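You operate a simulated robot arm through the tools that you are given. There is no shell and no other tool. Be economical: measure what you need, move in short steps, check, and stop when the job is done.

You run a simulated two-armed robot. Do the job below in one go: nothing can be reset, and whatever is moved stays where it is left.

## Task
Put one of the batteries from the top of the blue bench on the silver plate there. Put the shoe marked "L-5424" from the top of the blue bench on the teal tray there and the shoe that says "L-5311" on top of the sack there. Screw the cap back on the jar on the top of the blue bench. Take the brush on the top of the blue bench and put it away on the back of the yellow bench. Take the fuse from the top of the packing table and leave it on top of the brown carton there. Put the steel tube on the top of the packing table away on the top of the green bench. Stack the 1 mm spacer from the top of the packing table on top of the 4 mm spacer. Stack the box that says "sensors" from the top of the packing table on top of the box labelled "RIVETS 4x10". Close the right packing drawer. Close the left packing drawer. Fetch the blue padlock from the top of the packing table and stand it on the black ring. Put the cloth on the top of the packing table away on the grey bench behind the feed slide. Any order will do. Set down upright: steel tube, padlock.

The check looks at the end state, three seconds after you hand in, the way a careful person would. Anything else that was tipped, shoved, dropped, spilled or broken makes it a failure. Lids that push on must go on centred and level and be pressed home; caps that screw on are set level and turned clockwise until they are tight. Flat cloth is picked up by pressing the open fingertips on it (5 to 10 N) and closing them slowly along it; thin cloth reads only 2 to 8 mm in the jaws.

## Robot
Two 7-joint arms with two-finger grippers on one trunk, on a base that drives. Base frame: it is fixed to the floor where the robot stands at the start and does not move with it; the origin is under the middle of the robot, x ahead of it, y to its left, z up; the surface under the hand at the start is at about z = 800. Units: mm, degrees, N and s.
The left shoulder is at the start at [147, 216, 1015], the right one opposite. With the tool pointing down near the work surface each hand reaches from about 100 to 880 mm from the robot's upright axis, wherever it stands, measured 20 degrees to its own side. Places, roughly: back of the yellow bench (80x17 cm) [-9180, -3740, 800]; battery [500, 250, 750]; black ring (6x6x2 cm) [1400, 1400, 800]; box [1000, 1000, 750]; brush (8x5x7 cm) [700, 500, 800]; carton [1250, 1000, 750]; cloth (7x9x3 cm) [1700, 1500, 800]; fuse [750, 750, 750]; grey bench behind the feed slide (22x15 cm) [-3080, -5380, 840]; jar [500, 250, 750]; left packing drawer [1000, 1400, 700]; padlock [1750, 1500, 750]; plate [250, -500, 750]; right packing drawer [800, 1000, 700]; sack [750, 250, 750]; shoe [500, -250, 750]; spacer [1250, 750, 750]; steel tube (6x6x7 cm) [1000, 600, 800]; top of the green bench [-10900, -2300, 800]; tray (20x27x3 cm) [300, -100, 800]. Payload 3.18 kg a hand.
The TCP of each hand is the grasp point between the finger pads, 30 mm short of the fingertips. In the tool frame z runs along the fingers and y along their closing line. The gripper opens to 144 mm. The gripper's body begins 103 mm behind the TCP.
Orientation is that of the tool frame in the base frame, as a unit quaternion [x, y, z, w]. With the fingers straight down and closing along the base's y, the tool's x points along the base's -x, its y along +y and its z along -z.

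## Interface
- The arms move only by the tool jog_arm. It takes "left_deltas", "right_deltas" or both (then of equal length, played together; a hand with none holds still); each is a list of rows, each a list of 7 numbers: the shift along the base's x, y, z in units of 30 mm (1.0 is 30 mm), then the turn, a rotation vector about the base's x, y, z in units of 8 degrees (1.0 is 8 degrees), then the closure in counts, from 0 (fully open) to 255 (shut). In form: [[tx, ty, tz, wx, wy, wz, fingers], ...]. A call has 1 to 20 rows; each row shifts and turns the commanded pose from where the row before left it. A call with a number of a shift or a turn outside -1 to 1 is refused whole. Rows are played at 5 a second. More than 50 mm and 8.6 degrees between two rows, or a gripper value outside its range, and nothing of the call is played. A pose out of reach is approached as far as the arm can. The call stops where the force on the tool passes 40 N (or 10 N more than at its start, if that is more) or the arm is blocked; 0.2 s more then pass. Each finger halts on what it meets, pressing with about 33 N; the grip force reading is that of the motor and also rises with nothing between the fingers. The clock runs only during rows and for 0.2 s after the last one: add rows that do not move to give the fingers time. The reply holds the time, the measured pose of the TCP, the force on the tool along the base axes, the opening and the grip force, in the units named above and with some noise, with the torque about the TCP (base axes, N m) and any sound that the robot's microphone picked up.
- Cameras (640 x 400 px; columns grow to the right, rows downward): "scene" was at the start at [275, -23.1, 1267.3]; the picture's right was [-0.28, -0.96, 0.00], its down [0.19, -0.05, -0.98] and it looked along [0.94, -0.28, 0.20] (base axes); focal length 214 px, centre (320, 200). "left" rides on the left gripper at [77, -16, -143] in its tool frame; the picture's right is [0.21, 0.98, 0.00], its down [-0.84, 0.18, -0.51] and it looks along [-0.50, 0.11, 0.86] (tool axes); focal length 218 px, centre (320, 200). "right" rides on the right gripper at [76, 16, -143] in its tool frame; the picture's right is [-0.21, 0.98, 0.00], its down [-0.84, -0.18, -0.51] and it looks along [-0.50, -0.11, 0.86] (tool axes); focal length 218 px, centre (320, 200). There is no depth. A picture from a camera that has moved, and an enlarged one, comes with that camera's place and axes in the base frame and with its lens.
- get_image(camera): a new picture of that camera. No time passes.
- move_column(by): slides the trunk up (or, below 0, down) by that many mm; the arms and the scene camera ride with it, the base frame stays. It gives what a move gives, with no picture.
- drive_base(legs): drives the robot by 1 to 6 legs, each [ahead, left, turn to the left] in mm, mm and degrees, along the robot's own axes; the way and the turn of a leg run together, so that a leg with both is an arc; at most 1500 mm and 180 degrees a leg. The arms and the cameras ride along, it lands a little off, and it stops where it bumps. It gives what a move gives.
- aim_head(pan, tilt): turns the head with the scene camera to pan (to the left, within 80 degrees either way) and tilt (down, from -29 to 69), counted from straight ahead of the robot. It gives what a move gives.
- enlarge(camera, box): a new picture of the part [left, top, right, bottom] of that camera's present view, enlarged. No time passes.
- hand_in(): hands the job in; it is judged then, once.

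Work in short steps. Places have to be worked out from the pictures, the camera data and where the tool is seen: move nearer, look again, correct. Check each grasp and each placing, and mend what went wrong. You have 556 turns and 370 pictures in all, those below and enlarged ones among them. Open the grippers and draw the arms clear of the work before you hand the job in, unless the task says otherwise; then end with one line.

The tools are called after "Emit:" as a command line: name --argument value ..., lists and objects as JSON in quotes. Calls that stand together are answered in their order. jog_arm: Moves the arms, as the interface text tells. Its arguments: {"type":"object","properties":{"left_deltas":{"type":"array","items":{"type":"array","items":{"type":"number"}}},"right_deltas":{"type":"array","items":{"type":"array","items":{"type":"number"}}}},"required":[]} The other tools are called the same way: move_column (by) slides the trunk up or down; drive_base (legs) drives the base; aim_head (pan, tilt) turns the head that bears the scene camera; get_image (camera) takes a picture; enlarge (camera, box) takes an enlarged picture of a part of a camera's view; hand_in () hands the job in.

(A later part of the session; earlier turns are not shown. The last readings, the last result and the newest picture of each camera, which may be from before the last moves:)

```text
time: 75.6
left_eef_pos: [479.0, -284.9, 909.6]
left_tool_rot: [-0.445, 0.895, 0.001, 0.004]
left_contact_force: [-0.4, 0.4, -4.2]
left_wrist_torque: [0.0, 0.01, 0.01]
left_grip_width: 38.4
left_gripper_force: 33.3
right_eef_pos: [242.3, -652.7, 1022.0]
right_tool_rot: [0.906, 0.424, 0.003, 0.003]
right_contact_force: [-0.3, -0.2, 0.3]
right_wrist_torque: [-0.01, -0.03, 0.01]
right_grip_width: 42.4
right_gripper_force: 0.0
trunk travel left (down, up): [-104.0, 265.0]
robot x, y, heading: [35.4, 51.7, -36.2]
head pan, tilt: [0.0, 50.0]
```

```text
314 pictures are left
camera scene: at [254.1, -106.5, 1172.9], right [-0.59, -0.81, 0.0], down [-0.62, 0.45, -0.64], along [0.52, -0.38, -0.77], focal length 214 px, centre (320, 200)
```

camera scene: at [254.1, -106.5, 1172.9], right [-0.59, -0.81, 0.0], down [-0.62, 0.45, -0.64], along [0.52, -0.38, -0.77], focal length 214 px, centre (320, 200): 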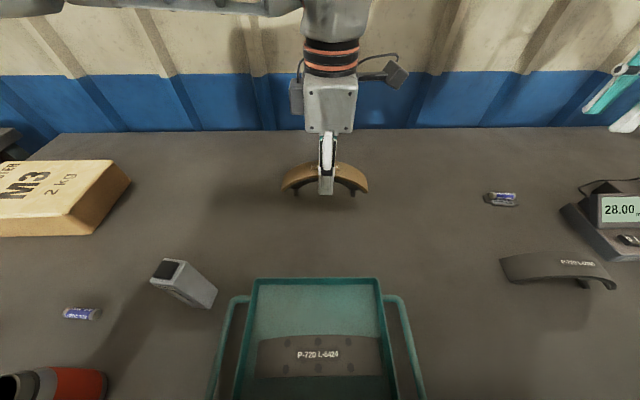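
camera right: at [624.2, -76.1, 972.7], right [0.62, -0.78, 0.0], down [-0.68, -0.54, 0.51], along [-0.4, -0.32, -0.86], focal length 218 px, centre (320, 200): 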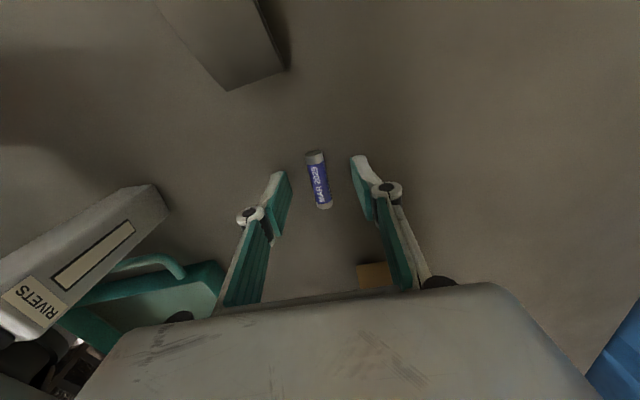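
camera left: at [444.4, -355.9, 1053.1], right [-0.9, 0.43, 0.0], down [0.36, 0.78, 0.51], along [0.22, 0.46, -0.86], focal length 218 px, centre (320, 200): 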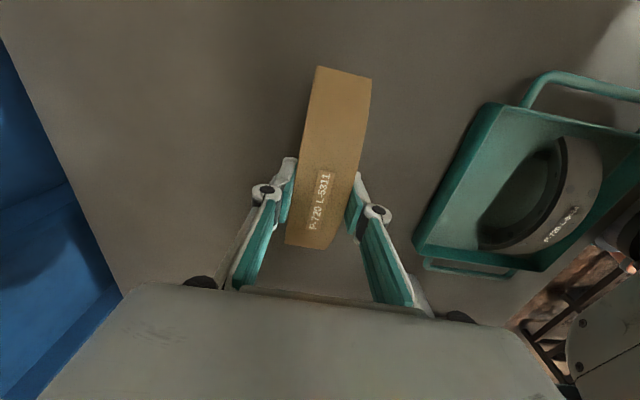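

Held. Raise and carry most of the way toward the sack, then look.

Emit:
jog_arm --left_deltas '[[0, 0, 1, 0, 0, 0, 255], [0, 0, 1, 0, 0, 0, 255], [0, 0, 1, 0, 0, 0, 255], [0.73, 1, 0, 0, 0, 0, 255], [0.73, 1, 0, 0, 0, 0, 255], [0.73, 1, 0, 0, 0, 0, 255], [0.73, 1, 0, 0, 0, 0, 255], [0.73, 1, 0, 0, 0, 0, 255], [0.73, 1, 0, 0, 0, 0, 255], [0.73, 1, 0, 0, 0, 0, 255], [0.73, 1, 0, 0, 0, 0, 255], [0.73, 1, 0, 0, 0, 0, 255], [0.73, 1, 0, 0, 0, 0, 255]]'

Emit:
aim_head --pan 30 --tilt 40

Emit:
get_image --camera "left"

Emit:
get_image --camera "scene"

```text
time: 78.4
left_eef_pos: [695.5, 16.1, 1000.7]
left_tool_rot: [-0.445, 0.896, 0.002, 0.003]
left_contact_force: [0.9, 1.0, -4.3]
left_wrist_torque: [0.01, -0.04, 0.0]
left_grip_width: 38.5
left_gripper_force: 32.9
right_eef_pos: [242.7, -653.2, 1021.5]
right_tool_rot: [0.905, 0.425, 0.001, 0.002]
right_contact_force: [0.3, 0.8, -0.2]
right_wrist_torque: [-0.05, 0.0, 0.01]
right_grip_width: 42.2
right_gripper_force: 0.1
trunk travel left (down, up): [-104.0, 265.0]
robot x, y, heading: [37.5, 52.5, -36.2]
head pan, tilt: [0.0, 50.0]
```

```text
time: 79.3
left_eef_pos: [695.2, 13.3, 1001.0]
left_tool_rot: [-0.445, 0.895, 0.003, 0.005]
left_contact_force: [0.4, -0.5, -4.6]
left_wrist_torque: [-0.06, -0.01, 0.04]
left_grip_width: 38.3
left_gripper_force: 32.7
right_eef_pos: [242.9, -653.6, 1022.4]
right_tool_rot: [0.906, 0.424, 0.003, 0.003]
right_contact_force: [0.3, -0.4, 0.2]
right_wrist_torque: [-0.01, 0.0, 0.02]
right_grip_width: 42.1
right_gripper_force: 0.0
trunk travel left (down, up): [-104.0, 265.0]
robot x, y, heading: [36.5, 48.8, -36.1]
head pan, tilt: [30.0, 40.0]
```

```text
313 pictures are left
camera left: at [661.0, -56.6, 1143.7], right [-0.91, 0.43, 0.0], down [0.36, 0.78, 0.51], along [0.22, 0.47, -0.86], focal length 218 px, centre (320, 200)
```

left: 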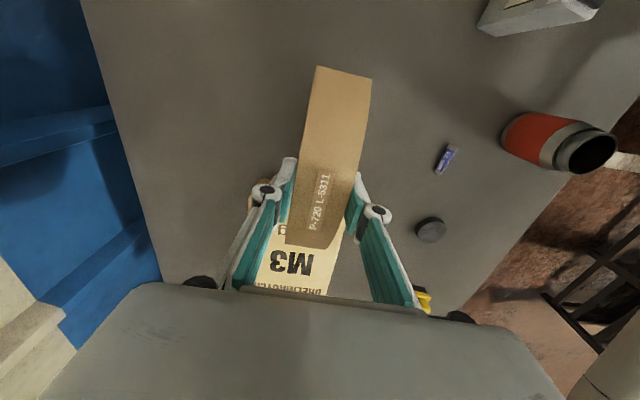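

```text
312 pictures are left
camera scene: at [277.2, -70.6, 1186.7], right [-0.11, -0.99, 0.0], down [-0.64, 0.07, -0.77], along [0.76, -0.08, -0.64], focal length 214 px, centre (320, 200)
```

scene: 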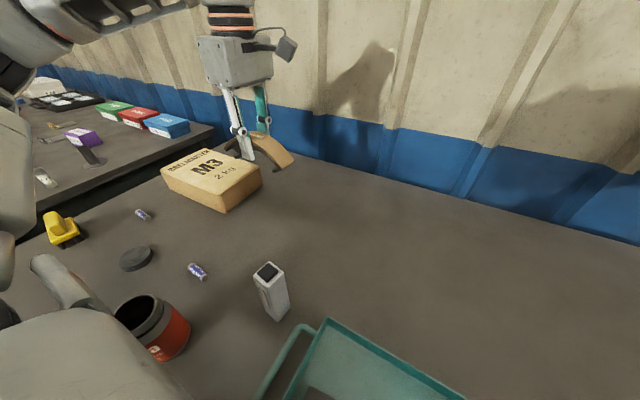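

The sack top is about z=858, centre near (838,182), long side at 54° like the shoe. Move over and descend partway.

Emit:
jog_arm --left_deltas '[[0.79, 0.93, 0, 0, 0, 0, 255], [0.79, 0.93, 0, 0, 0, 0, 255], [0.79, 0.93, 0, 0, 0, 0, 255], [0.79, 0.93, 0, 0, 0, 0, 255], [0.79, 0.93, 0, 0, 0, 0, 255], [0.79, 0.93, 0, 0, 0, 0, 255], [0, 0, -1, 0, 0, 0, 255], [0, 0, -0.8, 0, 0, 0, 255], [0, 0, 0, 0, 0, 0, 255]]'

Emit:
get_image --camera "left"

Emit:
enlarge --camera "scene" --box '[110, 80, 350, 230]'

```text
time: 81.3
left_eef_pos: [837.7, 183.0, 947.0]
left_tool_rot: [-0.445, 0.895, 0.001, 0.004]
left_contact_force: [-1.0, -0.2, -4.5]
left_wrist_torque: [0.03, 0.0, 0.03]
left_grip_width: 38.7
left_gripper_force: 33.6
right_eef_pos: [243.7, -654.0, 1023.5]
right_tool_rot: [0.905, 0.425, 0.002, 0.002]
right_contact_force: [0.5, 0.0, -0.2]
right_wrist_torque: [0.04, -0.03, 0.01]
right_grip_width: 42.5
right_gripper_force: 0.1
trunk travel left (down, up): [-104.0, 265.0]
robot x, y, heading: [34.1, 57.1, -36.2]
head pan, tilt: [30.0, 40.0]
```

```text
311 pictures are left
camera left: at [804.3, 111.8, 1090.1], right [-0.91, 0.43, 0.0], down [0.36, 0.78, 0.51], along [0.22, 0.46, -0.86], focal length 218 px, centre (320, 200)
```

left: 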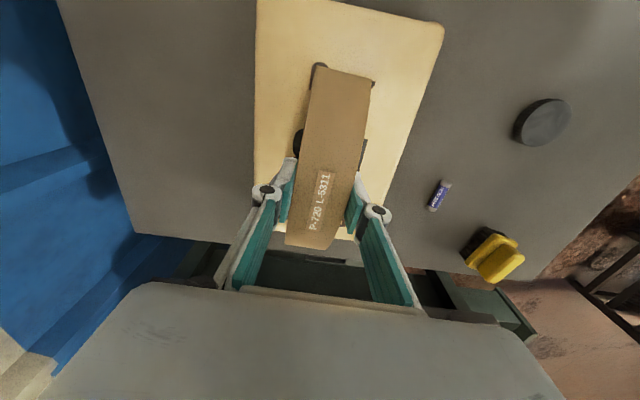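

```text
2.67 times, centred on (230, 155) of scene
camera zoom: at [277.0, -70.4, 1186.9], right [-0.11, -0.99, 0.0], down [-0.64, 0.07, -0.77], along [0.76, -0.08, -0.64], focal length 572 px, centre (560, 320)
```

zoom: 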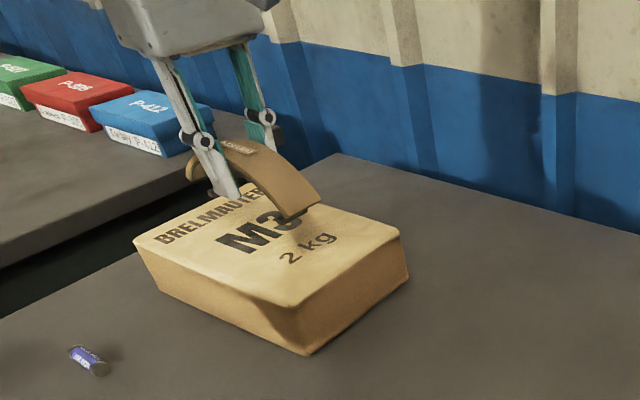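

The shoe is centred over the sack. Lower to contact.

Emit:
jog_arm --left_deltas '[[0, 0, -0.5, 0, 0, 0, 255], [0, 0, -0.3, 0, 0, 0, 255], [0, 0, -0.2, 0, 0, 0, 255], [0, 0, 0, 0, 0, 0, 255]]'

Emit:
jog_arm --left_deltas '[[0, 0, -0.1, 0, 0, 0, 255], [0, 0, 0, 0, 0, 0, 255]]'

Emit:
jog_arm --left_deltas '[[0, 0, -0.08, 0, 0, 0, 255], [0, 0, 0, 0, 0, 0, 255]]'

```text
time: 82.3
left_eef_pos: [838.4, 182.8, 921.0]
left_tool_rot: [-0.445, 0.896, -0.001, 0.006]
left_contact_force: [4.5, 2.2, 13.2]
left_wrist_torque: [-0.44, 0.55, 0.04]
left_grip_width: 38.5
left_gripper_force: 32.9
right_eef_pos: [241.8, -653.5, 1024.3]
right_tool_rot: [0.905, 0.425, 0.004, 0.001]
right_contact_force: [-0.1, -0.2, -0.2]
right_wrist_torque: [-0.05, 0.02, 0.01]
right_grip_width: 42.3
right_gripper_force: 0.0
trunk travel left (down, up): [-104.0, 265.0]
robot x, y, heading: [36.6, 57.0, -36.2]
head pan, tilt: [30.0, 40.0]
```

```text
time: 82.9
left_eef_pos: [838.0, 181.2, 916.4]
left_tool_rot: [-0.444, 0.896, 0.001, 0.006]
left_contact_force: [7.9, -3.1, 22.4]
left_wrist_torque: [-0.02, 0.02, 0.05]
left_grip_width: 38.7
left_gripper_force: 33.2
right_eef_pos: [240.5, -653.6, 1024.2]
right_tool_rot: [0.906, 0.424, 0.003, 0.002]
right_contact_force: [0.7, 0.5, 0.1]
right_wrist_torque: [-0.02, 0.0, -0.03]
right_grip_width: 42.4
right_gripper_force: 0.0
trunk travel left (down, up): [-104.0, 265.0]
robot x, y, heading: [36.1, 54.6, -36.1]
head pan, tilt: [30.0, 40.0]
```

```text
time: 83.5
left_eef_pos: [837.5, 181.3, 913.6]
left_tool_rot: [-0.444, 0.896, 0.0, 0.006]
left_contact_force: [7.4, -4.7, 23.2]
left_wrist_torque: [0.03, 0.02, -0.01]
left_grip_width: 38.1
left_gripper_force: 32.8
right_eef_pos: [241.1, -655.2, 1022.9]
right_tool_rot: [0.906, 0.424, 0.004, 0.0]
right_contact_force: [-0.4, -0.2, 0.7]
right_wrist_torque: [0.02, 0.02, 0.01]
right_grip_width: 42.4
right_gripper_force: 0.0
trunk travel left (down, up): [-104.0, 265.0]
robot x, y, heading: [34.3, 54.2, -35.9]
head pan, tilt: [30.0, 40.0]
```

Contact with 23 N (soft sack). Ease up a little, open and rise, then look.

Emit:
jog_arm --left_deltas '[[0, 0, 0.1, 0, 0, 0, 255], [0, 0, 0, 0, 0, 0, 190], [0, 0, 0, 0, 0, 0, 170], [0, 0, 0, 0, 0, 0, 140], [0, 0, 0.5, 0, 0, 0, 130], [0, 0, 1, 0, 0, 0, 130], [0, 0, 1, 0, 0, 0, 130], [0, 0, 1, 0, 0, 0, 130]]'

Emit:
get_image --camera "left"

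Emit:
enlarge --camera "scene" --box '[110, 80, 350, 230]'

```text
time: 85.3
left_eef_pos: [837.7, 182.2, 1021.3]
left_tool_rot: [-0.444, 0.896, 0.001, 0.006]
left_contact_force: [-0.5, 1.0, -0.2]
left_wrist_torque: [0.0, 0.02, 0.04]
left_grip_width: 70.4
left_gripper_force: 0.0
right_eef_pos: [242.4, -654.8, 1022.7]
right_tool_rot: [0.906, 0.424, 0.003, 0.003]
right_contact_force: [-0.3, 0.4, -0.9]
right_wrist_torque: [-0.01, -0.04, 0.02]
right_grip_width: 42.3
right_gripper_force: 0.1
trunk travel left (down, up): [-104.0, 265.0]
robot x, y, heading: [34.4, 55.8, -36.1]
head pan, tilt: [30.0, 40.0]
```

```text
309 pictures are left
camera left: at [803.4, 112.1, 1163.6], right [-0.9, 0.43, 0.0], down [0.36, 0.78, 0.52], along [0.22, 0.47, -0.86], focal length 218 px, centre (320, 200)
```

left: 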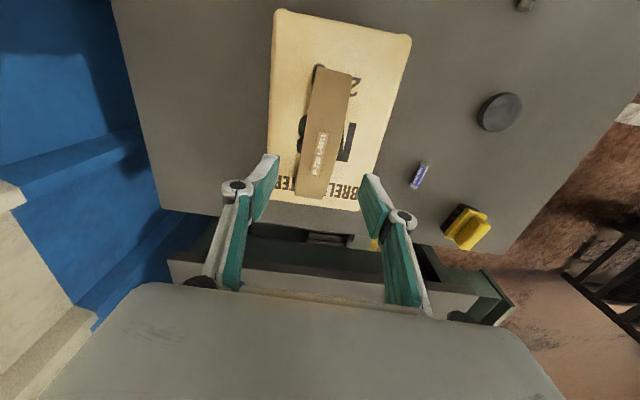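

```text
2.67 times, centred on (230, 155) of scene
camera zoom: at [276.1, -70.4, 1187.2], right [-0.11, -0.99, 0.0], down [-0.64, 0.07, -0.77], along [0.76, -0.08, -0.64], focal length 572 px, centre (560, 320)
```

zoom: 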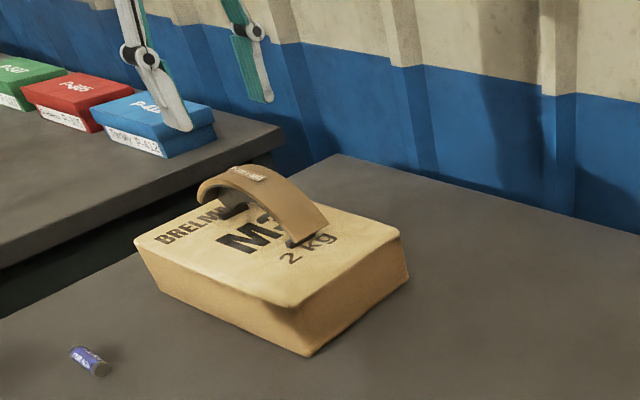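

L-5311 rests on the sack. For the jar (mouth about (415,146,900)) and the cap (582,280) I reposition the base: back 250, left 250.

Emit:
drive_base --legs '[[-250, 0, 0], [0, 250, 0]]'

Emit:
aim_head --pan 0 --tilt 50

Emit:
get_image --camera "scene"

Emit:
get_image --camera "left"

```text
time: 89.5
left_eef_pos: [785.1, 531.7, 1020.0]
left_tool_rot: [-0.444, 0.896, 0.001, 0.004]
left_contact_force: [-0.3, 0.1, 0.2]
left_wrist_torque: [-0.01, 0.05, -0.02]
left_grip_width: 70.6
left_gripper_force: 0.1
right_eef_pos: [187.2, -305.7, 1022.1]
right_tool_rot: [0.906, 0.424, 0.003, 0.001]
right_contact_force: [0.8, 0.3, 0.1]
right_wrist_torque: [0.01, 0.0, 0.02]
right_grip_width: 42.1
right_gripper_force: 0.1
trunk travel left (down, up): [-104.0, 265.0]
robot x, y, heading: [-20.7, 402.5, -36.3]
head pan, tilt: [30.0, 40.0]
```

```text
time: 90.5
left_eef_pos: [783.6, 531.3, 1020.0]
left_tool_rot: [-0.444, 0.896, 0.001, 0.004]
left_contact_force: [-0.1, 0.7, -0.7]
left_wrist_torque: [0.01, 0.01, -0.01]
left_grip_width: 70.7
left_gripper_force: 0.1
right_eef_pos: [187.3, -304.0, 1023.2]
right_tool_rot: [0.905, 0.425, 0.003, 0.002]
right_contact_force: [0.9, 0.0, -0.4]
right_wrist_torque: [-0.03, -0.01, 0.03]
right_grip_width: 42.3
right_gripper_force: 0.0
trunk travel left (down, up): [-104.0, 265.0]
robot x, y, heading: [-20.3, 398.5, -36.4]
head pan, tilt: [0.0, 50.0]
```

```text
307 pictures are left
camera scene: at [200.2, 241.7, 1172.7], right [-0.59, -0.81, 0.0], down [-0.62, 0.45, -0.64], along [0.52, -0.38, -0.77], focal length 214 px, centre (320, 200)
```

scene: 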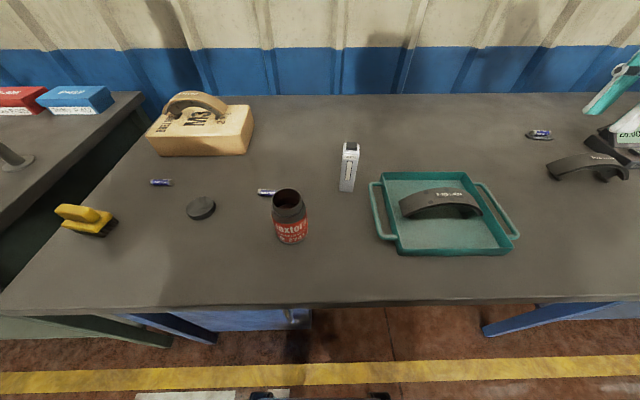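

```text
306 pictures are left
camera left: at [750.0, 460.4, 1162.5], right [-0.9, 0.43, 0.0], down [0.36, 0.78, 0.52], along [0.22, 0.46, -0.86], focal length 218 px, centre (320, 200)
```

left: 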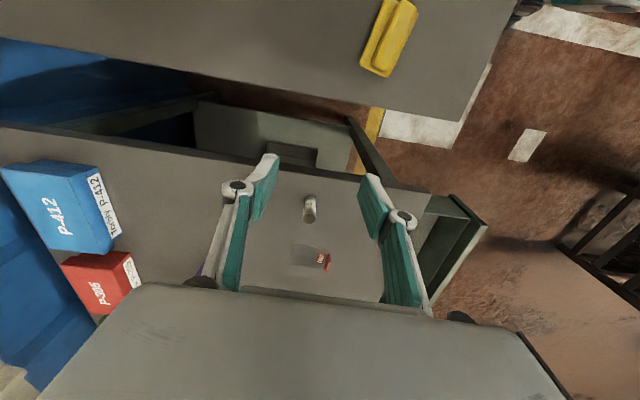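

I zoom on cap and jar to see which way up the cap lies.

Emit:
enlarge --camera "scene" --box '[170, 170, 330, 270]'

```text
4.00 times, centred on (250, 220) of scene
camera zoom: at [200.2, 241.7, 1172.7], right [-0.59, -0.81, 0.0], down [-0.62, 0.45, -0.64], along [0.52, -0.38, -0.77], focal length 858 px, centre (600, 120)
```

zoom: 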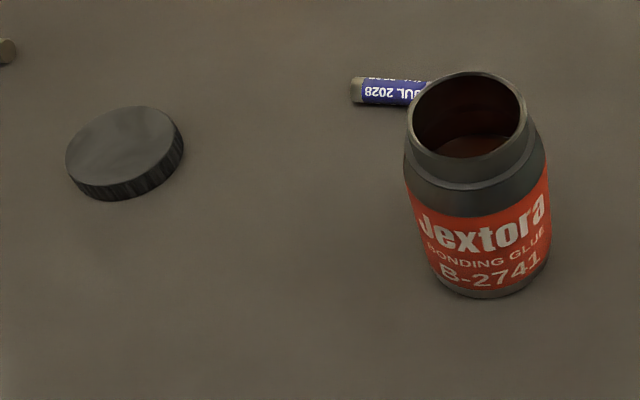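

The cap lies top-up at about (577,280), 59 mm wide. I bring the left hand over it with fingers opened to about 85 mm.

Emit:
jog_arm --left_deltas '[[-0.767, -0.93, -0.3, 0, 0, 0, 105], [-0.767, -0.93, -0.3, 0, 0, 0, 105], [-0.767, -0.93, -0.3, 0, 0, 0, 105], [-0.767, -0.93, -0.3, 0, 0, 0, 105], [-0.767, -0.93, -0.3, 0, 0, 0, 105], [-0.767, -0.93, -0.3, 0, 0, 0, 105], [-0.767, -0.93, -0.3, 0, 0, 0, 105], [-0.767, -0.93, -0.4, 0, 0, 0, 105], [-0.767, -0.93, -1, 0, 0, 0, 105], [0, 0, -0.5, 0, 0, 0, 105]]'

Emit:
get_image --camera "left"

Emit:
get_image --camera "scene"

```text
time: 92.7
left_eef_pos: [578.1, 279.3, 900.2]
left_tool_rot: [-0.445, 0.896, 0.001, 0.005]
left_contact_force: [0.0, -1.1, 1.3]
left_wrist_torque: [-0.02, 0.0, 0.01]
left_grip_width: 84.6
left_gripper_force: 0.0
right_eef_pos: [186.4, -304.1, 1022.3]
right_tool_rot: [0.906, 0.423, 0.003, 0.002]
right_contact_force: [0.1, 0.2, -0.3]
right_wrist_torque: [0.01, -0.01, 0.01]
right_grip_width: 42.3
right_gripper_force: 0.0
trunk travel left (down, up): [-104.0, 265.0]
robot x, y, heading: [-20.0, 403.1, -36.4]
head pan, tilt: [0.0, 50.0]
```

```text
304 pictures are left
camera left: at [542.7, 208.7, 1042.7], right [-0.91, 0.43, 0.0], down [0.36, 0.78, 0.51], along [0.22, 0.46, -0.86], focal length 218 px, centre (320, 200)
```

left: 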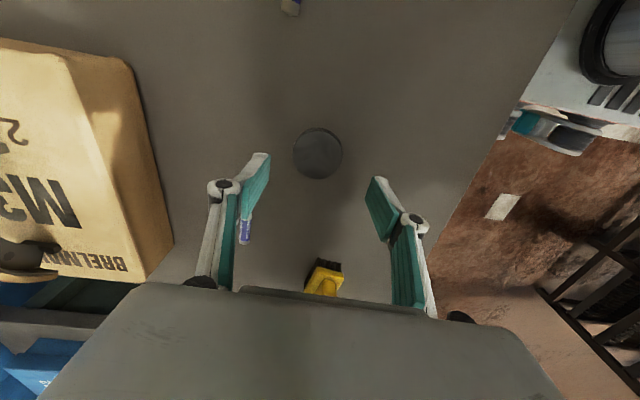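

```text
303 pictures are left
camera scene: at [200.3, 242.0, 1172.7], right [-0.59, -0.81, 0.0], down [-0.62, 0.45, -0.64], along [0.52, -0.38, -0.77], focal length 214 px, centre (320, 200)
```

scene: 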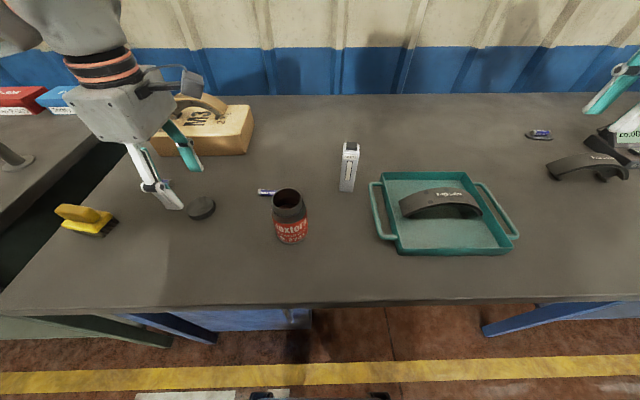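

Centred. Descend around the cap with small final steps and grip it.

Emit:
jog_arm --left_deltas '[[0, -0.05, -1, 0, 0, 0, 105], [0, 0, -0.8, 0, 0, 0, 105], [0, 0, -0.3, 0, 0, 0, 105], [0, 0, -0.1, 0, 0, 0, 105], [0, 0, 0, 0, 0, 0, 115], [0, 0, 0, 0, 0, 0, 125], [0, 0, 0, 0, 0, 0, 140], [0, 0, 0, 0, 0, 0, 160], [0, 0, 0, 0, 0, 0, 160]]'

Emit:
get_image --camera "left"

```text
time: 94.7
left_eef_pos: [576.9, 278.0, 834.0]
left_tool_rot: [-0.445, 0.896, 0.001, 0.003]
left_contact_force: [0.6, 0.0, 0.1]
left_wrist_torque: [0.0, -0.02, 0.01]
left_grip_width: 54.5
left_gripper_force: 1.0
right_eef_pos: [187.4, -305.3, 1022.7]
right_tool_rot: [0.906, 0.424, 0.003, 0.001]
right_contact_force: [-0.3, 0.3, -0.8]
right_wrist_torque: [-0.02, 0.01, 0.01]
right_grip_width: 42.2
right_gripper_force: 0.1
trunk travel left (down, up): [-104.0, 265.0]
robot x, y, heading: [-18.6, 399.2, -36.3]
head pan, tilt: [0.0, 50.0]
```

```text
302 pictures are left
camera left: at [542.9, 206.7, 977.3], right [-0.9, 0.43, 0.0], down [0.36, 0.78, 0.52], along [0.22, 0.46, -0.86], focal length 218 px, centre (320, 200)
```

left: 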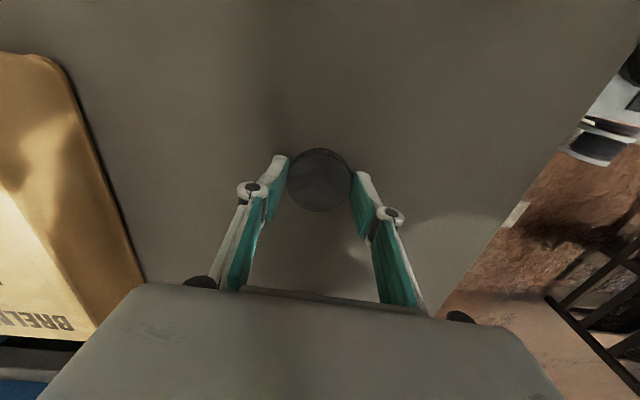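

The cap is well centred between the pads. Close and lift.

Emit:
jog_arm --left_deltas '[[0, 0, 0, 0, 0, 0, 200], [0, 0, 0, 0, 0, 0, 255], [0, 0, 0, 0, 0, 0, 255], [0, 0, 0.3, 0, 0, 0, 255], [0, 0, 1, 0, 0, 0, 255], [0, 0, 1, 0, 0, 0, 255], [0, 0, 1, 0, 0, 0, 255], [0, 0, 1, 0, 0, 0, 255]]'

Emit:
get_image --camera "left"

Emit:
enlarge --camera "scene" --box '[60, 60, 300, 210]'

```text
time: 96.5
left_eef_pos: [576.1, 277.5, 963.3]
left_tool_rot: [-0.444, 0.896, 0.001, 0.004]
left_contact_force: [0.6, 0.5, 0.2]
left_wrist_torque: [-0.03, 0.01, 0.0]
left_grip_width: 53.6
left_gripper_force: 33.4
right_eef_pos: [185.7, -305.1, 1022.9]
right_tool_rot: [0.905, 0.424, 0.003, 0.002]
right_contact_force: [-0.6, 1.2, 0.0]
right_wrist_torque: [-0.03, 0.0, -0.02]
right_grip_width: 42.4
right_gripper_force: 0.0
trunk travel left (down, up): [-104.0, 265.0]
robot x, y, heading: [-19.7, 402.1, -36.1]
head pan, tilt: [0.0, 50.0]
```

```text
301 pictures are left
camera left: at [542.0, 207.8, 1106.0], right [-0.9, 0.43, 0.0], down [0.36, 0.78, 0.52], along [0.22, 0.47, -0.86], focal length 218 px, centre (320, 200)
```

left: 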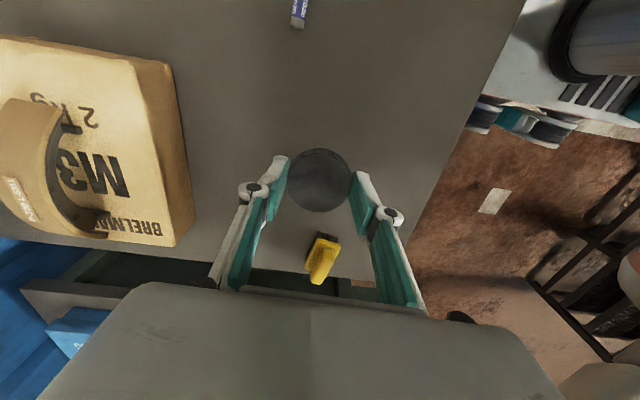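

```text
2.67 times, centred on (180, 135) of scene
camera zoom: at [199.6, 241.9, 1172.9], right [-0.59, -0.81, 0.0], down [-0.62, 0.45, -0.64], along [0.52, -0.38, -0.77], focal length 572 px, centre (693, 373)
```

zoom: 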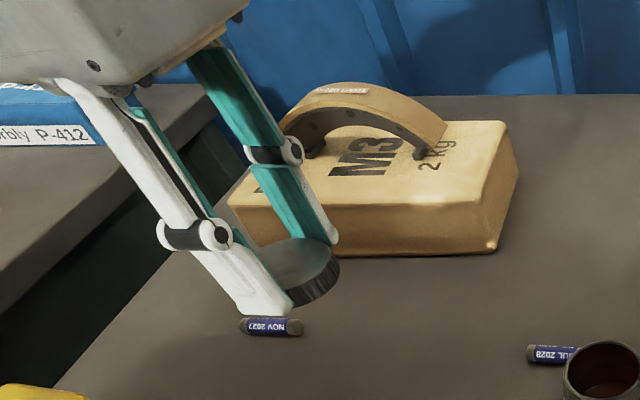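

Cap held level. Now the right hand is prepared to hold the jar: yaw +130° while moving toward (206,-54,950).

Emit:
jog_arm --right_deltas '[[0.04, 0.49, -0.14, 0, 0, 0.956, 78], [0.04, 0.49, -0.14, 0, 0, 0.956, 78], [0.04, 0.49, -0.14, 0, 0, 0.956, 78], [0.04, 0.49, -0.14, 0, 0, 0.956, 78], [0.04, 0.49, -0.14, 0, 0, 0.956, 78], [0.04, 0.49, -0.14, 0, 0, 0.956, 78], [0.04, 0.49, -0.14, 0, 0, 0.956, 78], [0.04, 0.49, -0.14, 0, 0, 0.956, 78], [0.04, 0.49, -0.14, 0, 0, 0.956, 78], [0.04, 0.49, -0.14, 0, 0, 0.956, 78], [0.04, 0.49, -0.14, 0, 0, 0.956, 78], [0.04, 0.49, -0.14, 0, 0, 0.956, 78], [0.04, 0.49, -0.14, 0, 0, 0.956, 78], [0.04, 0.49, -0.14, 0, 0, 0.956, 78], [0.04, 0.49, -0.14, 0, 0, 0.956, 78], [0.04, 0.49, -0.14, 0, 0, 0.956, 78], [0.04, 0.49, -0.14, 0, 0, 0.956, 78]]'

Emit:
get_image --camera "scene"

```text
time: 100.1
left_eef_pos: [575.5, 278.0, 963.5]
left_tool_rot: [-0.444, 0.896, 0.002, 0.005]
left_contact_force: [-0.5, -0.1, -0.1]
left_wrist_torque: [0.03, -0.05, 0.02]
left_grip_width: 53.5
left_gripper_force: 33.5
right_eef_pos: [182.4, -52.8, 929.6]
right_tool_rot: [0.012, 1.0, -0.005, 0.006]
right_contact_force: [0.0, -0.1, -0.1]
right_wrist_torque: [0.01, -0.04, -0.01]
right_grip_width: 100.0
right_gripper_force: 0.1
right hand out of reach, approached as far as the arm can: row 17
trunk travel left (down, up): [-104.0, 265.0]
robot x, y, heading: [-19.6, 405.3, -36.0]
head pan, tilt: [0.0, 50.0]
```

```text
299 pictures are left
camera scene: at [199.2, 240.8, 1172.7], right [-0.59, -0.81, 0.0], down [-0.62, 0.45, -0.64], along [0.52, -0.38, -0.77], focal length 214 px, centre (320, 200)
```

scene: 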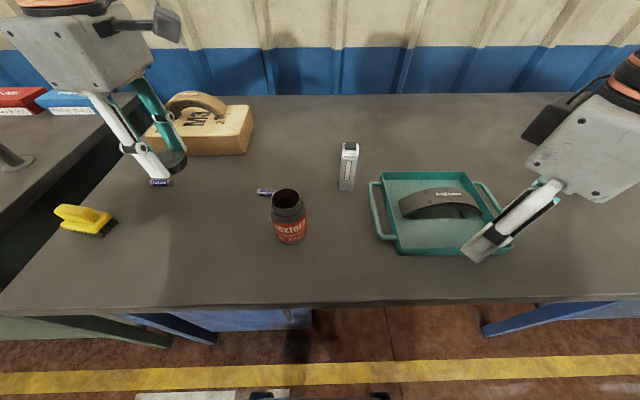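

Now pitch the right hand 55° so that it points forward-down.

Emit:
jog_arm --right_deltas '[[0.5, 0.2, 0.3, 0, -0.98, 0, 78], [0.5, 0.2, 0, 0, -0.98, 0, 78], [0.3, 0.5, 0, 0, -0.98, 0, 78], [0.3, 0.5, 0, 0, -0.98, 0, 78], [0, 0.5, 0, 0, -0.98, 0, 78], [0, 0.5, 0, 0, -0.98, 0, 78], [0, 0.5, 0, 0, -0.98, 0, 78], [0, 0, 0, 0, 0, 0, 78]]'

Emit:
get_image --camera "scene"

Emit:
get_image --camera "right"

```text
time: 101.9
left_eef_pos: [576.9, 279.1, 964.2]
left_tool_rot: [-0.445, 0.896, 0.002, 0.004]
left_contact_force: [0.3, 0.4, -0.4]
left_wrist_torque: [0.01, 0.01, -0.03]
left_grip_width: 53.5
left_gripper_force: 32.6
right_eef_pos: [338.3, -22.1, 1024.1]
right_tool_rot: [-0.004, 0.889, 0.002, 0.459]
right_contact_force: [0.6, -1.1, -0.2]
right_wrist_torque: [0.02, 0.0, -0.02]
right_grip_width: 100.0
right_gripper_force: 0.1
right hand out of reach, approached as far as the arm can: row 3, 4, 5, 6, 7
trunk travel left (down, up): [-104.0, 265.0]
robot x, y, heading: [-16.1, 401.4, -35.9]
head pan, tilt: [0.0, 50.0]
```

```text
298 pictures are left
camera scene: at [200.0, 241.7, 1172.7], right [-0.59, -0.81, 0.0], down [-0.62, 0.45, -0.64], along [0.52, -0.38, -0.77], focal length 214 px, centre (320, 200)
```

scene: 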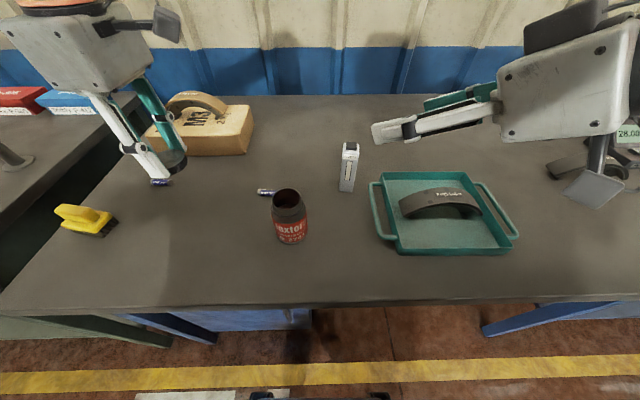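

```text
297 pictures are left
camera right: at [177.5, -6.1, 1045.1], right [0.11, 0.98, 0.17], down [0.08, -0.18, 0.98], along [0.99, -0.1, -0.09], focal length 218 px, centre (320, 200)
```

right: 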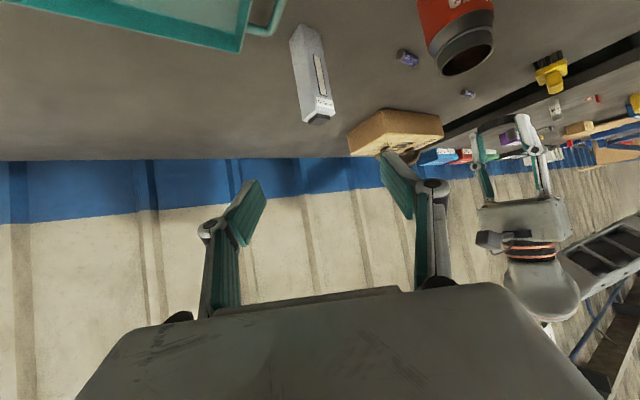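

Orientation is right. Move to a pre-approach point in front of the jar.

Emit:
jog_arm --right_deltas '[[-0.21, 0.94, -0.35, 0, 0, 0, 78], [-0.21, 0.94, -0.35, 0, 0, 0, 78], [-0.21, 0.94, -0.35, 0, 0, 0, 78], [-0.21, 0.94, -0.35, 0, 0, 0, 78], [-0.21, 0.94, -0.35, 0, 0, 0, 78], [-0.21, 0.94, -0.35, 0, 0, 0, 78], [0, 0, 0, 0, 0, 0, 78]]'

Emit:
get_image --camera "scene"

Emit:
get_image --camera "right"

```text
time: 103.5
left_eef_pos: [576.8, 278.5, 963.1]
left_tool_rot: [-0.444, 0.896, 0.001, 0.004]
left_contact_force: [-0.7, 0.1, -0.9]
left_wrist_torque: [-0.04, -0.01, 0.0]
left_grip_width: 53.4
left_gripper_force: 32.8
right_eef_pos: [368.5, 135.4, 1001.4]
right_tool_rot: [0.001, 0.891, 0.0, 0.454]
right_contact_force: [-0.8, 0.8, 0.1]
right_wrist_torque: [0.01, 0.0, -0.02]
right_grip_width: 100.2
right_gripper_force: 0.1
right hand out of reach, approached as far as the arm can: row 1, 2, 3, 4, 5, 6
trunk travel left (down, up): [-104.0, 265.0]
robot x, y, heading: [-21.9, 401.6, -36.3]
head pan, tilt: [0.0, 50.0]
```

```text
296 pictures are left
camera scene: at [198.9, 236.8, 1175.6], right [-0.63, -0.77, 0.0], down [-0.57, 0.47, -0.67], along [0.52, -0.43, -0.74], focal length 214 px, centre (320, 200)
```

scene: 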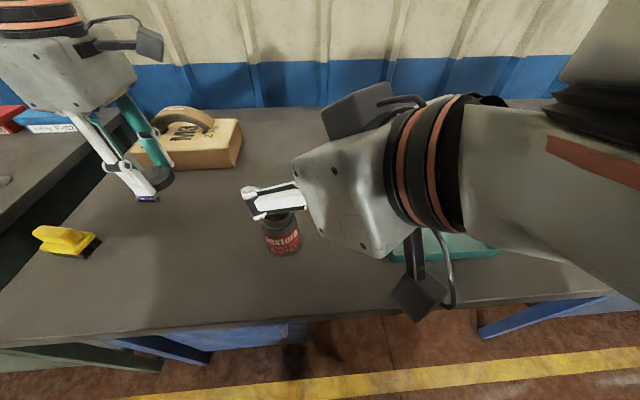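

```text
295 pictures are left
camera right: at [207.9, 151.0, 1023.9], right [0.12, 0.98, 0.17], down [0.08, -0.18, 0.98], along [0.99, -0.11, -0.1], focal length 218 px, centre (320, 200)
```

right: 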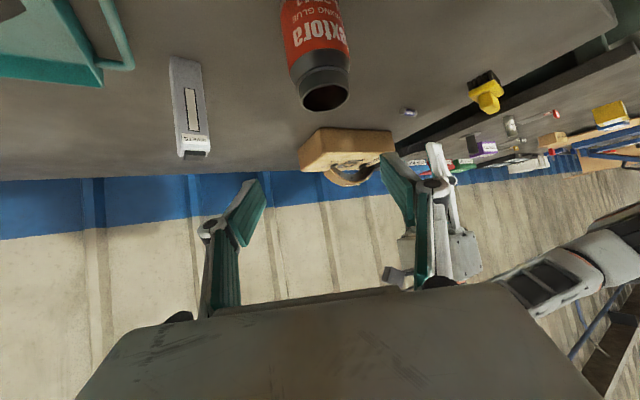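

The right arm is brushing the head (the scene camera got shifted). I move the right hand away and back off the base instead.

Emit:
jog_arm --right_deltas '[[0.3, -1, 0, 0, 0, 0, 78], [0.3, -1, 0, 0, 0, 0, 78], [0.3, -1, 0, 0, 0, 0, 78], [0.3, -1, 0, 0, 0, 0, 78], [0, 0, 0, 0, 0, 0, 78]]'

Emit:
drive_base --legs '[[-220, 0, 0]]'

Emit:
get_image --camera "scene"

```text
time: 104.7
left_eef_pos: [577.1, 278.3, 963.2]
left_tool_rot: [-0.444, 0.896, 0.001, 0.005]
left_contact_force: [0.4, 0.2, 0.4]
left_wrist_torque: [-0.01, 0.02, 0.01]
left_grip_width: 53.6
left_gripper_force: 32.7
right_eef_pos: [404.5, 18.6, 1004.8]
right_tool_rot: [-0.004, 0.888, 0.002, 0.459]
right_contact_force: [0.3, 0.3, -1.4]
right_wrist_torque: [-0.01, 0.0, 0.02]
right_grip_width: 99.9
right_gripper_force: 0.1
trunk travel left (down, up): [-104.0, 265.0]
robot x, y, heading: [-19.1, 400.8, -36.3]
head pan, tilt: [0.0, 50.0]
```

```text
time: 106.4
left_eef_pos: [400.9, 409.3, 963.0]
left_tool_rot: [-0.446, 0.895, 0.002, 0.004]
left_contact_force: [-0.7, 0.7, -1.1]
left_wrist_torque: [0.01, -0.03, -0.02]
left_grip_width: 53.3
left_gripper_force: 32.8
right_eef_pos: [228.5, 148.4, 1004.1]
right_tool_rot: [-0.005, 0.889, 0.002, 0.458]
right_contact_force: [-0.2, -0.1, 0.6]
right_wrist_torque: [0.0, 0.01, 0.0]
right_grip_width: 99.9
right_gripper_force: 0.0
trunk travel left (down, up): [-104.0, 265.0]
robot x, y, heading: [-194.7, 530.5, -35.9]
head pan, tilt: [0.0, 50.0]
```

```text
294 pictures are left
camera scene: at [23.6, 371.5, 1172.7], right [-0.59, -0.81, 0.0], down [-0.62, 0.45, -0.64], along [0.52, -0.38, -0.77], focal length 214 px, centre (320, 200)
```

scene: 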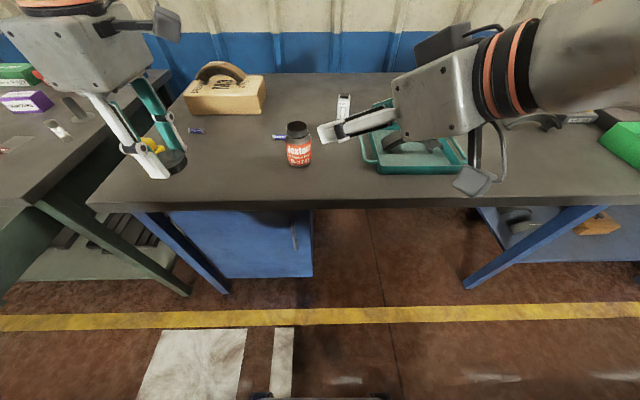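

The right hand is now in line with the jar. Lower it to z≈848 and look with its camera.

Emit:
jog_arm --right_deltas '[[0, 0, -1, 0, 0, 0, 78], [0, 0, -1, 0, 0, 0, 78], [0, 0, -1, 0, 0, 0, 78], [0, 0, -1, 0, 0, 0, 78], [0, 0, -1, 0, 0, 0, 78], [0, 0, -0.1, 0, 0, 0, 78], [0, 0, 0, 0, 0, 0, 78]]'

Emit:
get_image --camera "right"

Emit:
get_image --camera "scene"

```text
time: 108.0
left_eef_pos: [400.4, 409.1, 964.0]
left_tool_rot: [-0.446, 0.895, 0.002, 0.004]
left_contact_force: [0.4, -0.5, -0.6]
left_wrist_torque: [-0.03, -0.06, 0.02]
left_grip_width: 53.5
left_gripper_force: 32.6
right_eef_pos: [229.2, 147.3, 869.1]
right_tool_rot: [-0.005, 0.888, 0.002, 0.459]
right_contact_force: [-0.9, -0.8, 0.6]
right_wrist_torque: [0.02, 0.05, 0.01]
right_grip_width: 99.9
right_gripper_force: 0.1
right hand out of reach, approached as far as the arm can: row 5
trunk travel left (down, up): [-104.0, 265.0]
robot x, y, heading: [-196.2, 527.8, -36.3]
head pan, tilt: [0.0, 50.0]
```

```text
293 pictures are left
camera right: at [66.8, 162.5, 889.4], right [0.11, 0.98, 0.17], down [0.08, -0.18, 0.98], along [0.99, -0.1, -0.09], focal length 218 px, centre (320, 200)
```

right: 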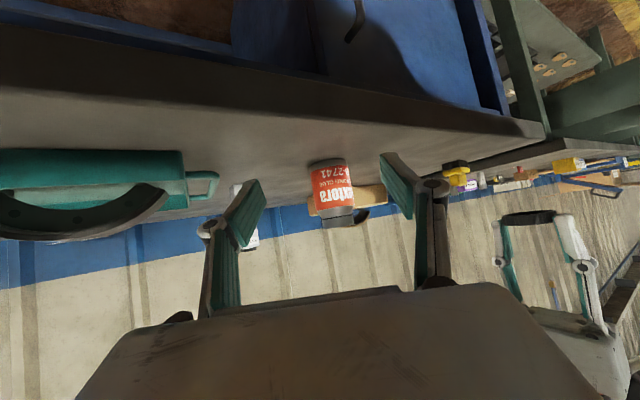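

```text
292 pictures are left
camera scene: at [23.9, 371.2, 1172.6], right [-0.59, -0.81, 0.0], down [-0.62, 0.45, -0.64], along [0.52, -0.38, -0.77], focal length 214 px, centre (320, 200)
```

scene: 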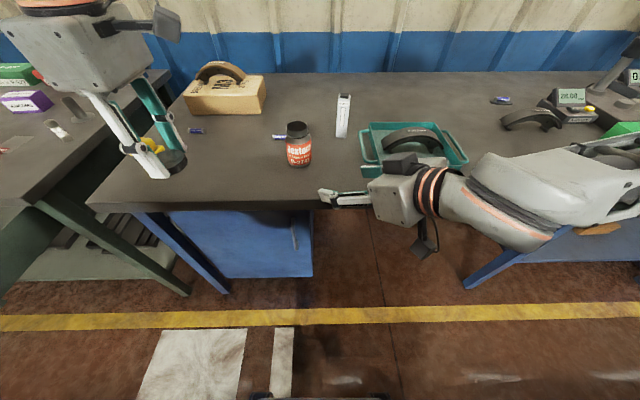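

Jar axis confirmed at about (417,147), top z≈901. Advance the right hand around the jar body.

Emit:
jog_arm --right_deltas '[[0.9, 0, -0.13, 0, 0, 0, 78], [0.9, 0, -0.13, 0, 0, 0, 78], [0.9, 0, -0.13, 0, 0, 0, 78], [0.8, 0, -0.13, 0, 0, 0, 78], [0.8, 0, -0.13, 0, 0, 0, 78], [0.8, 0, -0.1, 0, 0, 0, 78], [0, 0, 0, 0, 0, 0, 78]]'

Emit:
get_image --camera "right"

Emit:
enlarge --camera "scene" --box '[220, 80, 460, 230]'

```text
time: 109.6
left_eef_pos: [400.5, 408.8, 962.5]
left_tool_rot: [-0.446, 0.895, 0.001, 0.004]
left_contact_force: [0.4, 0.2, -0.5]
left_wrist_torque: [-0.06, 0.02, 0.0]
left_grip_width: 53.5
left_gripper_force: 33.0
right_eef_pos: [379.7, 148.7, 848.9]
right_tool_rot: [-0.005, 0.888, 0.002, 0.459]
right_contact_force: [0.5, 0.1, 0.2]
right_wrist_torque: [-0.02, -0.03, -0.02]
right_grip_width: 100.0
right_gripper_force: 0.1
trunk travel left (down, up): [-104.0, 265.0]
robot x, y, heading: [-196.6, 533.7, -36.0]
head pan, tilt: [0.0, 50.0]
```

```text
291 pictures are left
camera right: at [219.1, 163.1, 868.5], right [0.11, 0.98, 0.17], down [0.07, -0.18, 0.98], along [0.99, -0.1, -0.09], focal length 218 px, centre (320, 200)
```

right: 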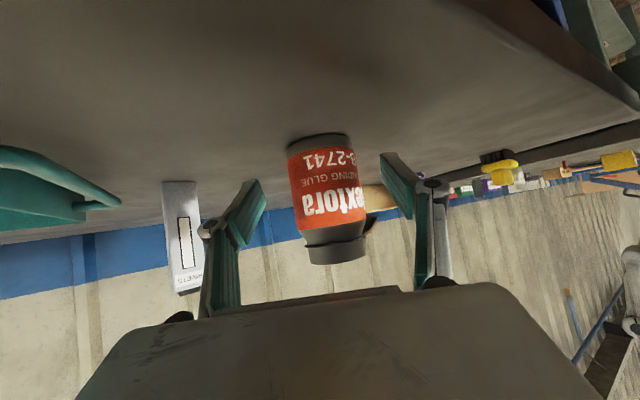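

```text
2.67 times, centred on (340, 155) of scene
camera zoom: at [23.6, 371.3, 1172.7], right [-0.59, -0.81, 0.0], down [-0.62, 0.45, -0.64], along [0.52, -0.38, -0.77], focal length 572 px, centre (267, 320)
```

zoom: 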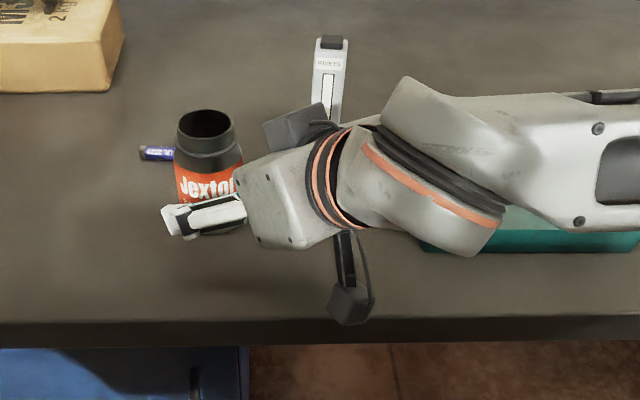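

Advance 27 mm more and close gently on the jar.

Emit:
jog_arm --right_deltas '[[0.5, 0, 0, 0, 0, 0, 78], [0.4, 0, 0, 0, 0, 0, 78], [0, 0, 0, 0, 0, 0, 100], [0, 0, 0, 0, 0, 0, 115], [0, 0, 0, 0, 0, 0, 125], [0, 0, 0, 0, 0, 0, 130], [0, 0, 0, 0, 0, 0, 135]]'

Emit:
get_image --camera "right"

```text
time: 111.2
left_eef_pos: [401.7, 409.5, 963.9]
left_tool_rot: [-0.446, 0.895, 0.002, 0.005]
left_contact_force: [-0.7, 0.2, -0.1]
left_wrist_torque: [-0.04, -0.01, 0.0]
left_grip_width: 53.4
left_gripper_force: 33.3
right_eef_pos: [409.0, 148.0, 846.8]
right_tool_rot: [-0.005, 0.888, 0.002, 0.46]
right_contact_force: [0.0, -0.3, 0.6]
right_wrist_torque: [0.01, -0.01, 0.0]
right_grip_width: 67.8
right_gripper_force: 0.1
trunk travel left (down, up): [-104.0, 265.0]
robot x, y, heading: [-194.8, 530.0, -35.9]
head pan, tilt: [0.0, 50.0]
```

```text
289 pictures are left
camera right: at [247.1, 163.8, 867.6], right [0.11, 0.98, 0.17], down [0.07, -0.18, 0.98], along [0.99, -0.1, -0.09], focal length 218 px, centre (320, 200)
```

right: 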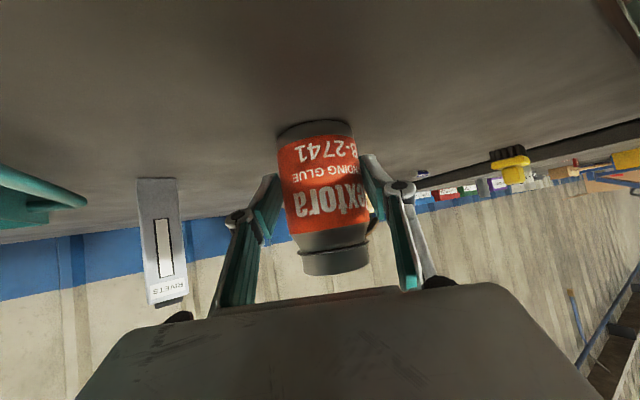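

Nearly touching, centred. Close the grip fully.

Emit:
jog_arm --right_deltas '[[0, 0, 0, 0, 0, 0, 145], [0, 0, 0, 0, 0, 0, 160], [0, 0, 0, 0, 0, 0, 200], [0, 0, 0, 0, 0, 0, 255], [0, 0, 0, 0, 0, 0, 255]]'

Emit:
get_image --camera "right"

Emit:
enlarge --camera "scene" --box '[220, 80, 460, 230]'

```text
time: 112.4
left_eef_pos: [400.4, 408.6, 962.6]
left_tool_rot: [-0.446, 0.895, 0.001, 0.004]
left_contact_force: [-0.6, 1.3, 0.3]
left_wrist_torque: [-0.05, 0.03, 0.0]
left_grip_width: 53.4
left_gripper_force: 32.8
right_eef_pos: [408.7, 148.7, 847.7]
right_tool_rot: [-0.006, 0.888, 0.003, 0.459]
right_contact_force: [-1.4, 2.1, 1.6]
right_wrist_torque: [-0.01, -0.05, 0.05]
right_grip_width: 60.5
right_gripper_force: 33.3
trunk travel left (down, up): [-104.0, 265.0]
robot x, y, heading: [-195.5, 531.1, -36.3]
head pan, tilt: [0.0, 50.0]
```

```text
288 pictures are left
camera right: at [247.1, 163.9, 867.7], right [0.11, 0.98, 0.17], down [0.07, -0.18, 0.98], along [0.99, -0.1, -0.09], focal length 218 px, centre (320, 200)
```

right: 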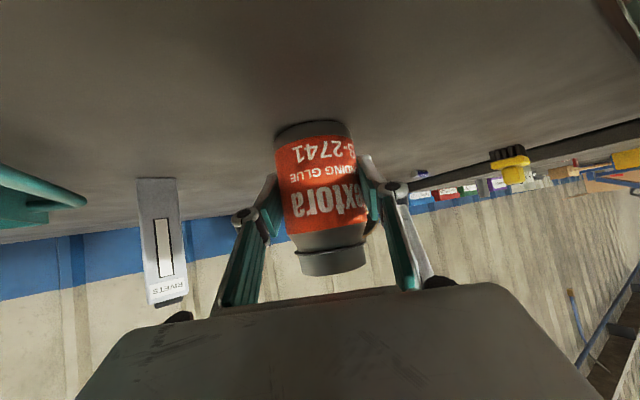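

```text
2.67 times, centred on (340, 155) of scene
camera zoom: at [23.8, 371.4, 1172.7], right [-0.59, -0.81, 0.0], down [-0.62, 0.45, -0.64], along [0.52, -0.38, -0.77], focal length 572 px, centre (267, 320)
```

zoom: 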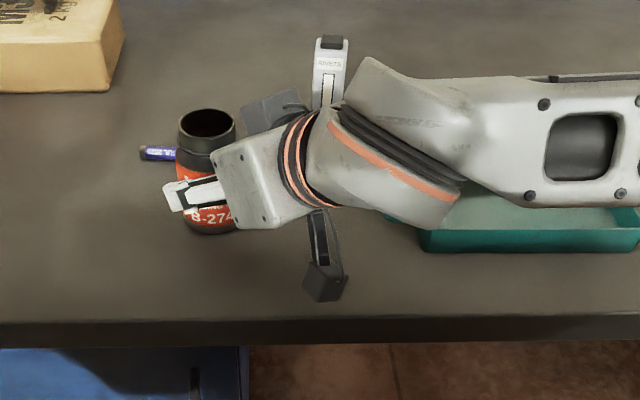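

Jar is held. Bring the cap over the jar at safe height.

Emit:
jog_arm --left_deltas '[[0, 0, 1, 0, 0, 0, 255], [0, 0, 0.3, 0, 0, 0, 255], [0.056, -0.965, 0, 0, 0, 0, 255], [0.056, -0.965, 0, 0, 0, 0, 255], [0.056, -0.965, 0, 0, 0, 0, 255], [0.056, -0.965, 0, 0, 0, 0, 255], [0.056, -0.965, 0, 0, 0, 0, 255], [0.056, -0.965, 0, 0, 0, 0, 255], [0.056, -0.965, 0, 0, 0, 0, 255], [0.056, -0.965, 0, 0, 0, 0, 255], [0.056, -0.965, 0, 0, 0, 0, 255], [0, 0, 0, 0, 0, 0, 255]]'

Emit:
get_image --camera "left"

Emit:
get_image --camera "right"

Emit:
get_image --camera "scene"

```text
time: 115.0
left_eef_pos: [416.2, 148.9, 1002.2]
left_tool_rot: [-0.446, 0.895, 0.001, 0.005]
left_contact_force: [0.5, -0.4, -1.0]
left_wrist_torque: [-0.02, 0.0, 0.04]
left_grip_width: 53.4
left_gripper_force: 33.1
right_eef_pos: [409.4, 147.6, 846.9]
right_tool_rot: [-0.003, 0.888, 0.001, 0.459]
right_contact_force: [0.0, -0.1, 0.9]
right_wrist_torque: [-0.03, -0.01, 0.01]
right_grip_width: 60.2
right_gripper_force: 32.9
trunk travel left (down, up): [-104.0, 265.0]
robot x, y, heading: [-194.8, 532.4, -36.0]
head pan, tilt: [0.0, 50.0]
```

```text
286 pictures are left
camera left: at [382.4, 78.4, 1144.2], right [-0.91, 0.42, 0.0], down [0.36, 0.78, 0.52], along [0.22, 0.47, -0.86], focal length 218 px, centre (320, 200)
```

left: 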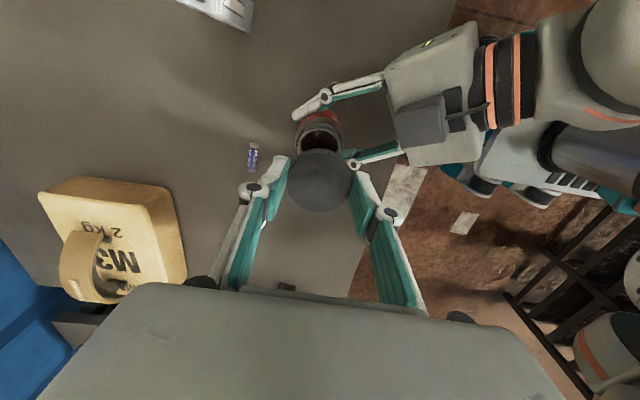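

```text
285 pictures are left
camera right: at [247.0, 163.7, 867.7], right [0.11, 0.98, 0.17], down [0.07, -0.18, 0.98], along [0.99, -0.1, -0.09], focal length 218 px, centre (320, 200)
```

right: 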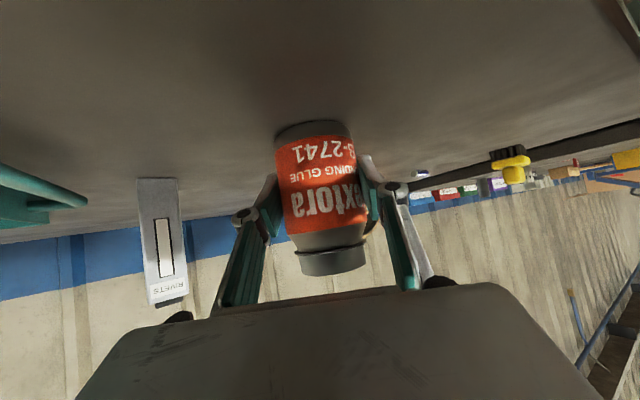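

```text
284 pictures are left
camera scene: at [23.7, 371.4, 1172.7], right [-0.59, -0.81, 0.0], down [-0.62, 0.45, -0.64], along [0.52, -0.38, -0.77], focal length 214 px, centre (320, 200)
```

scene: 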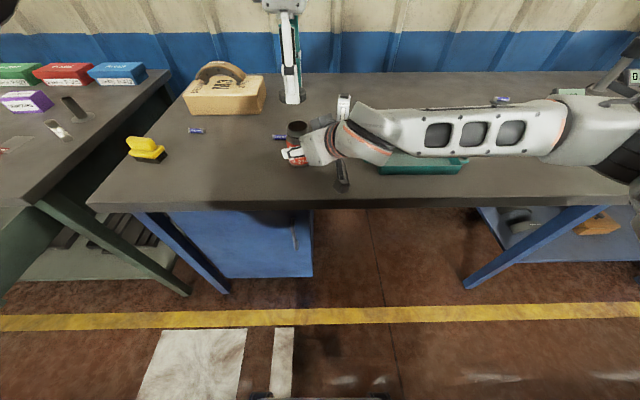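

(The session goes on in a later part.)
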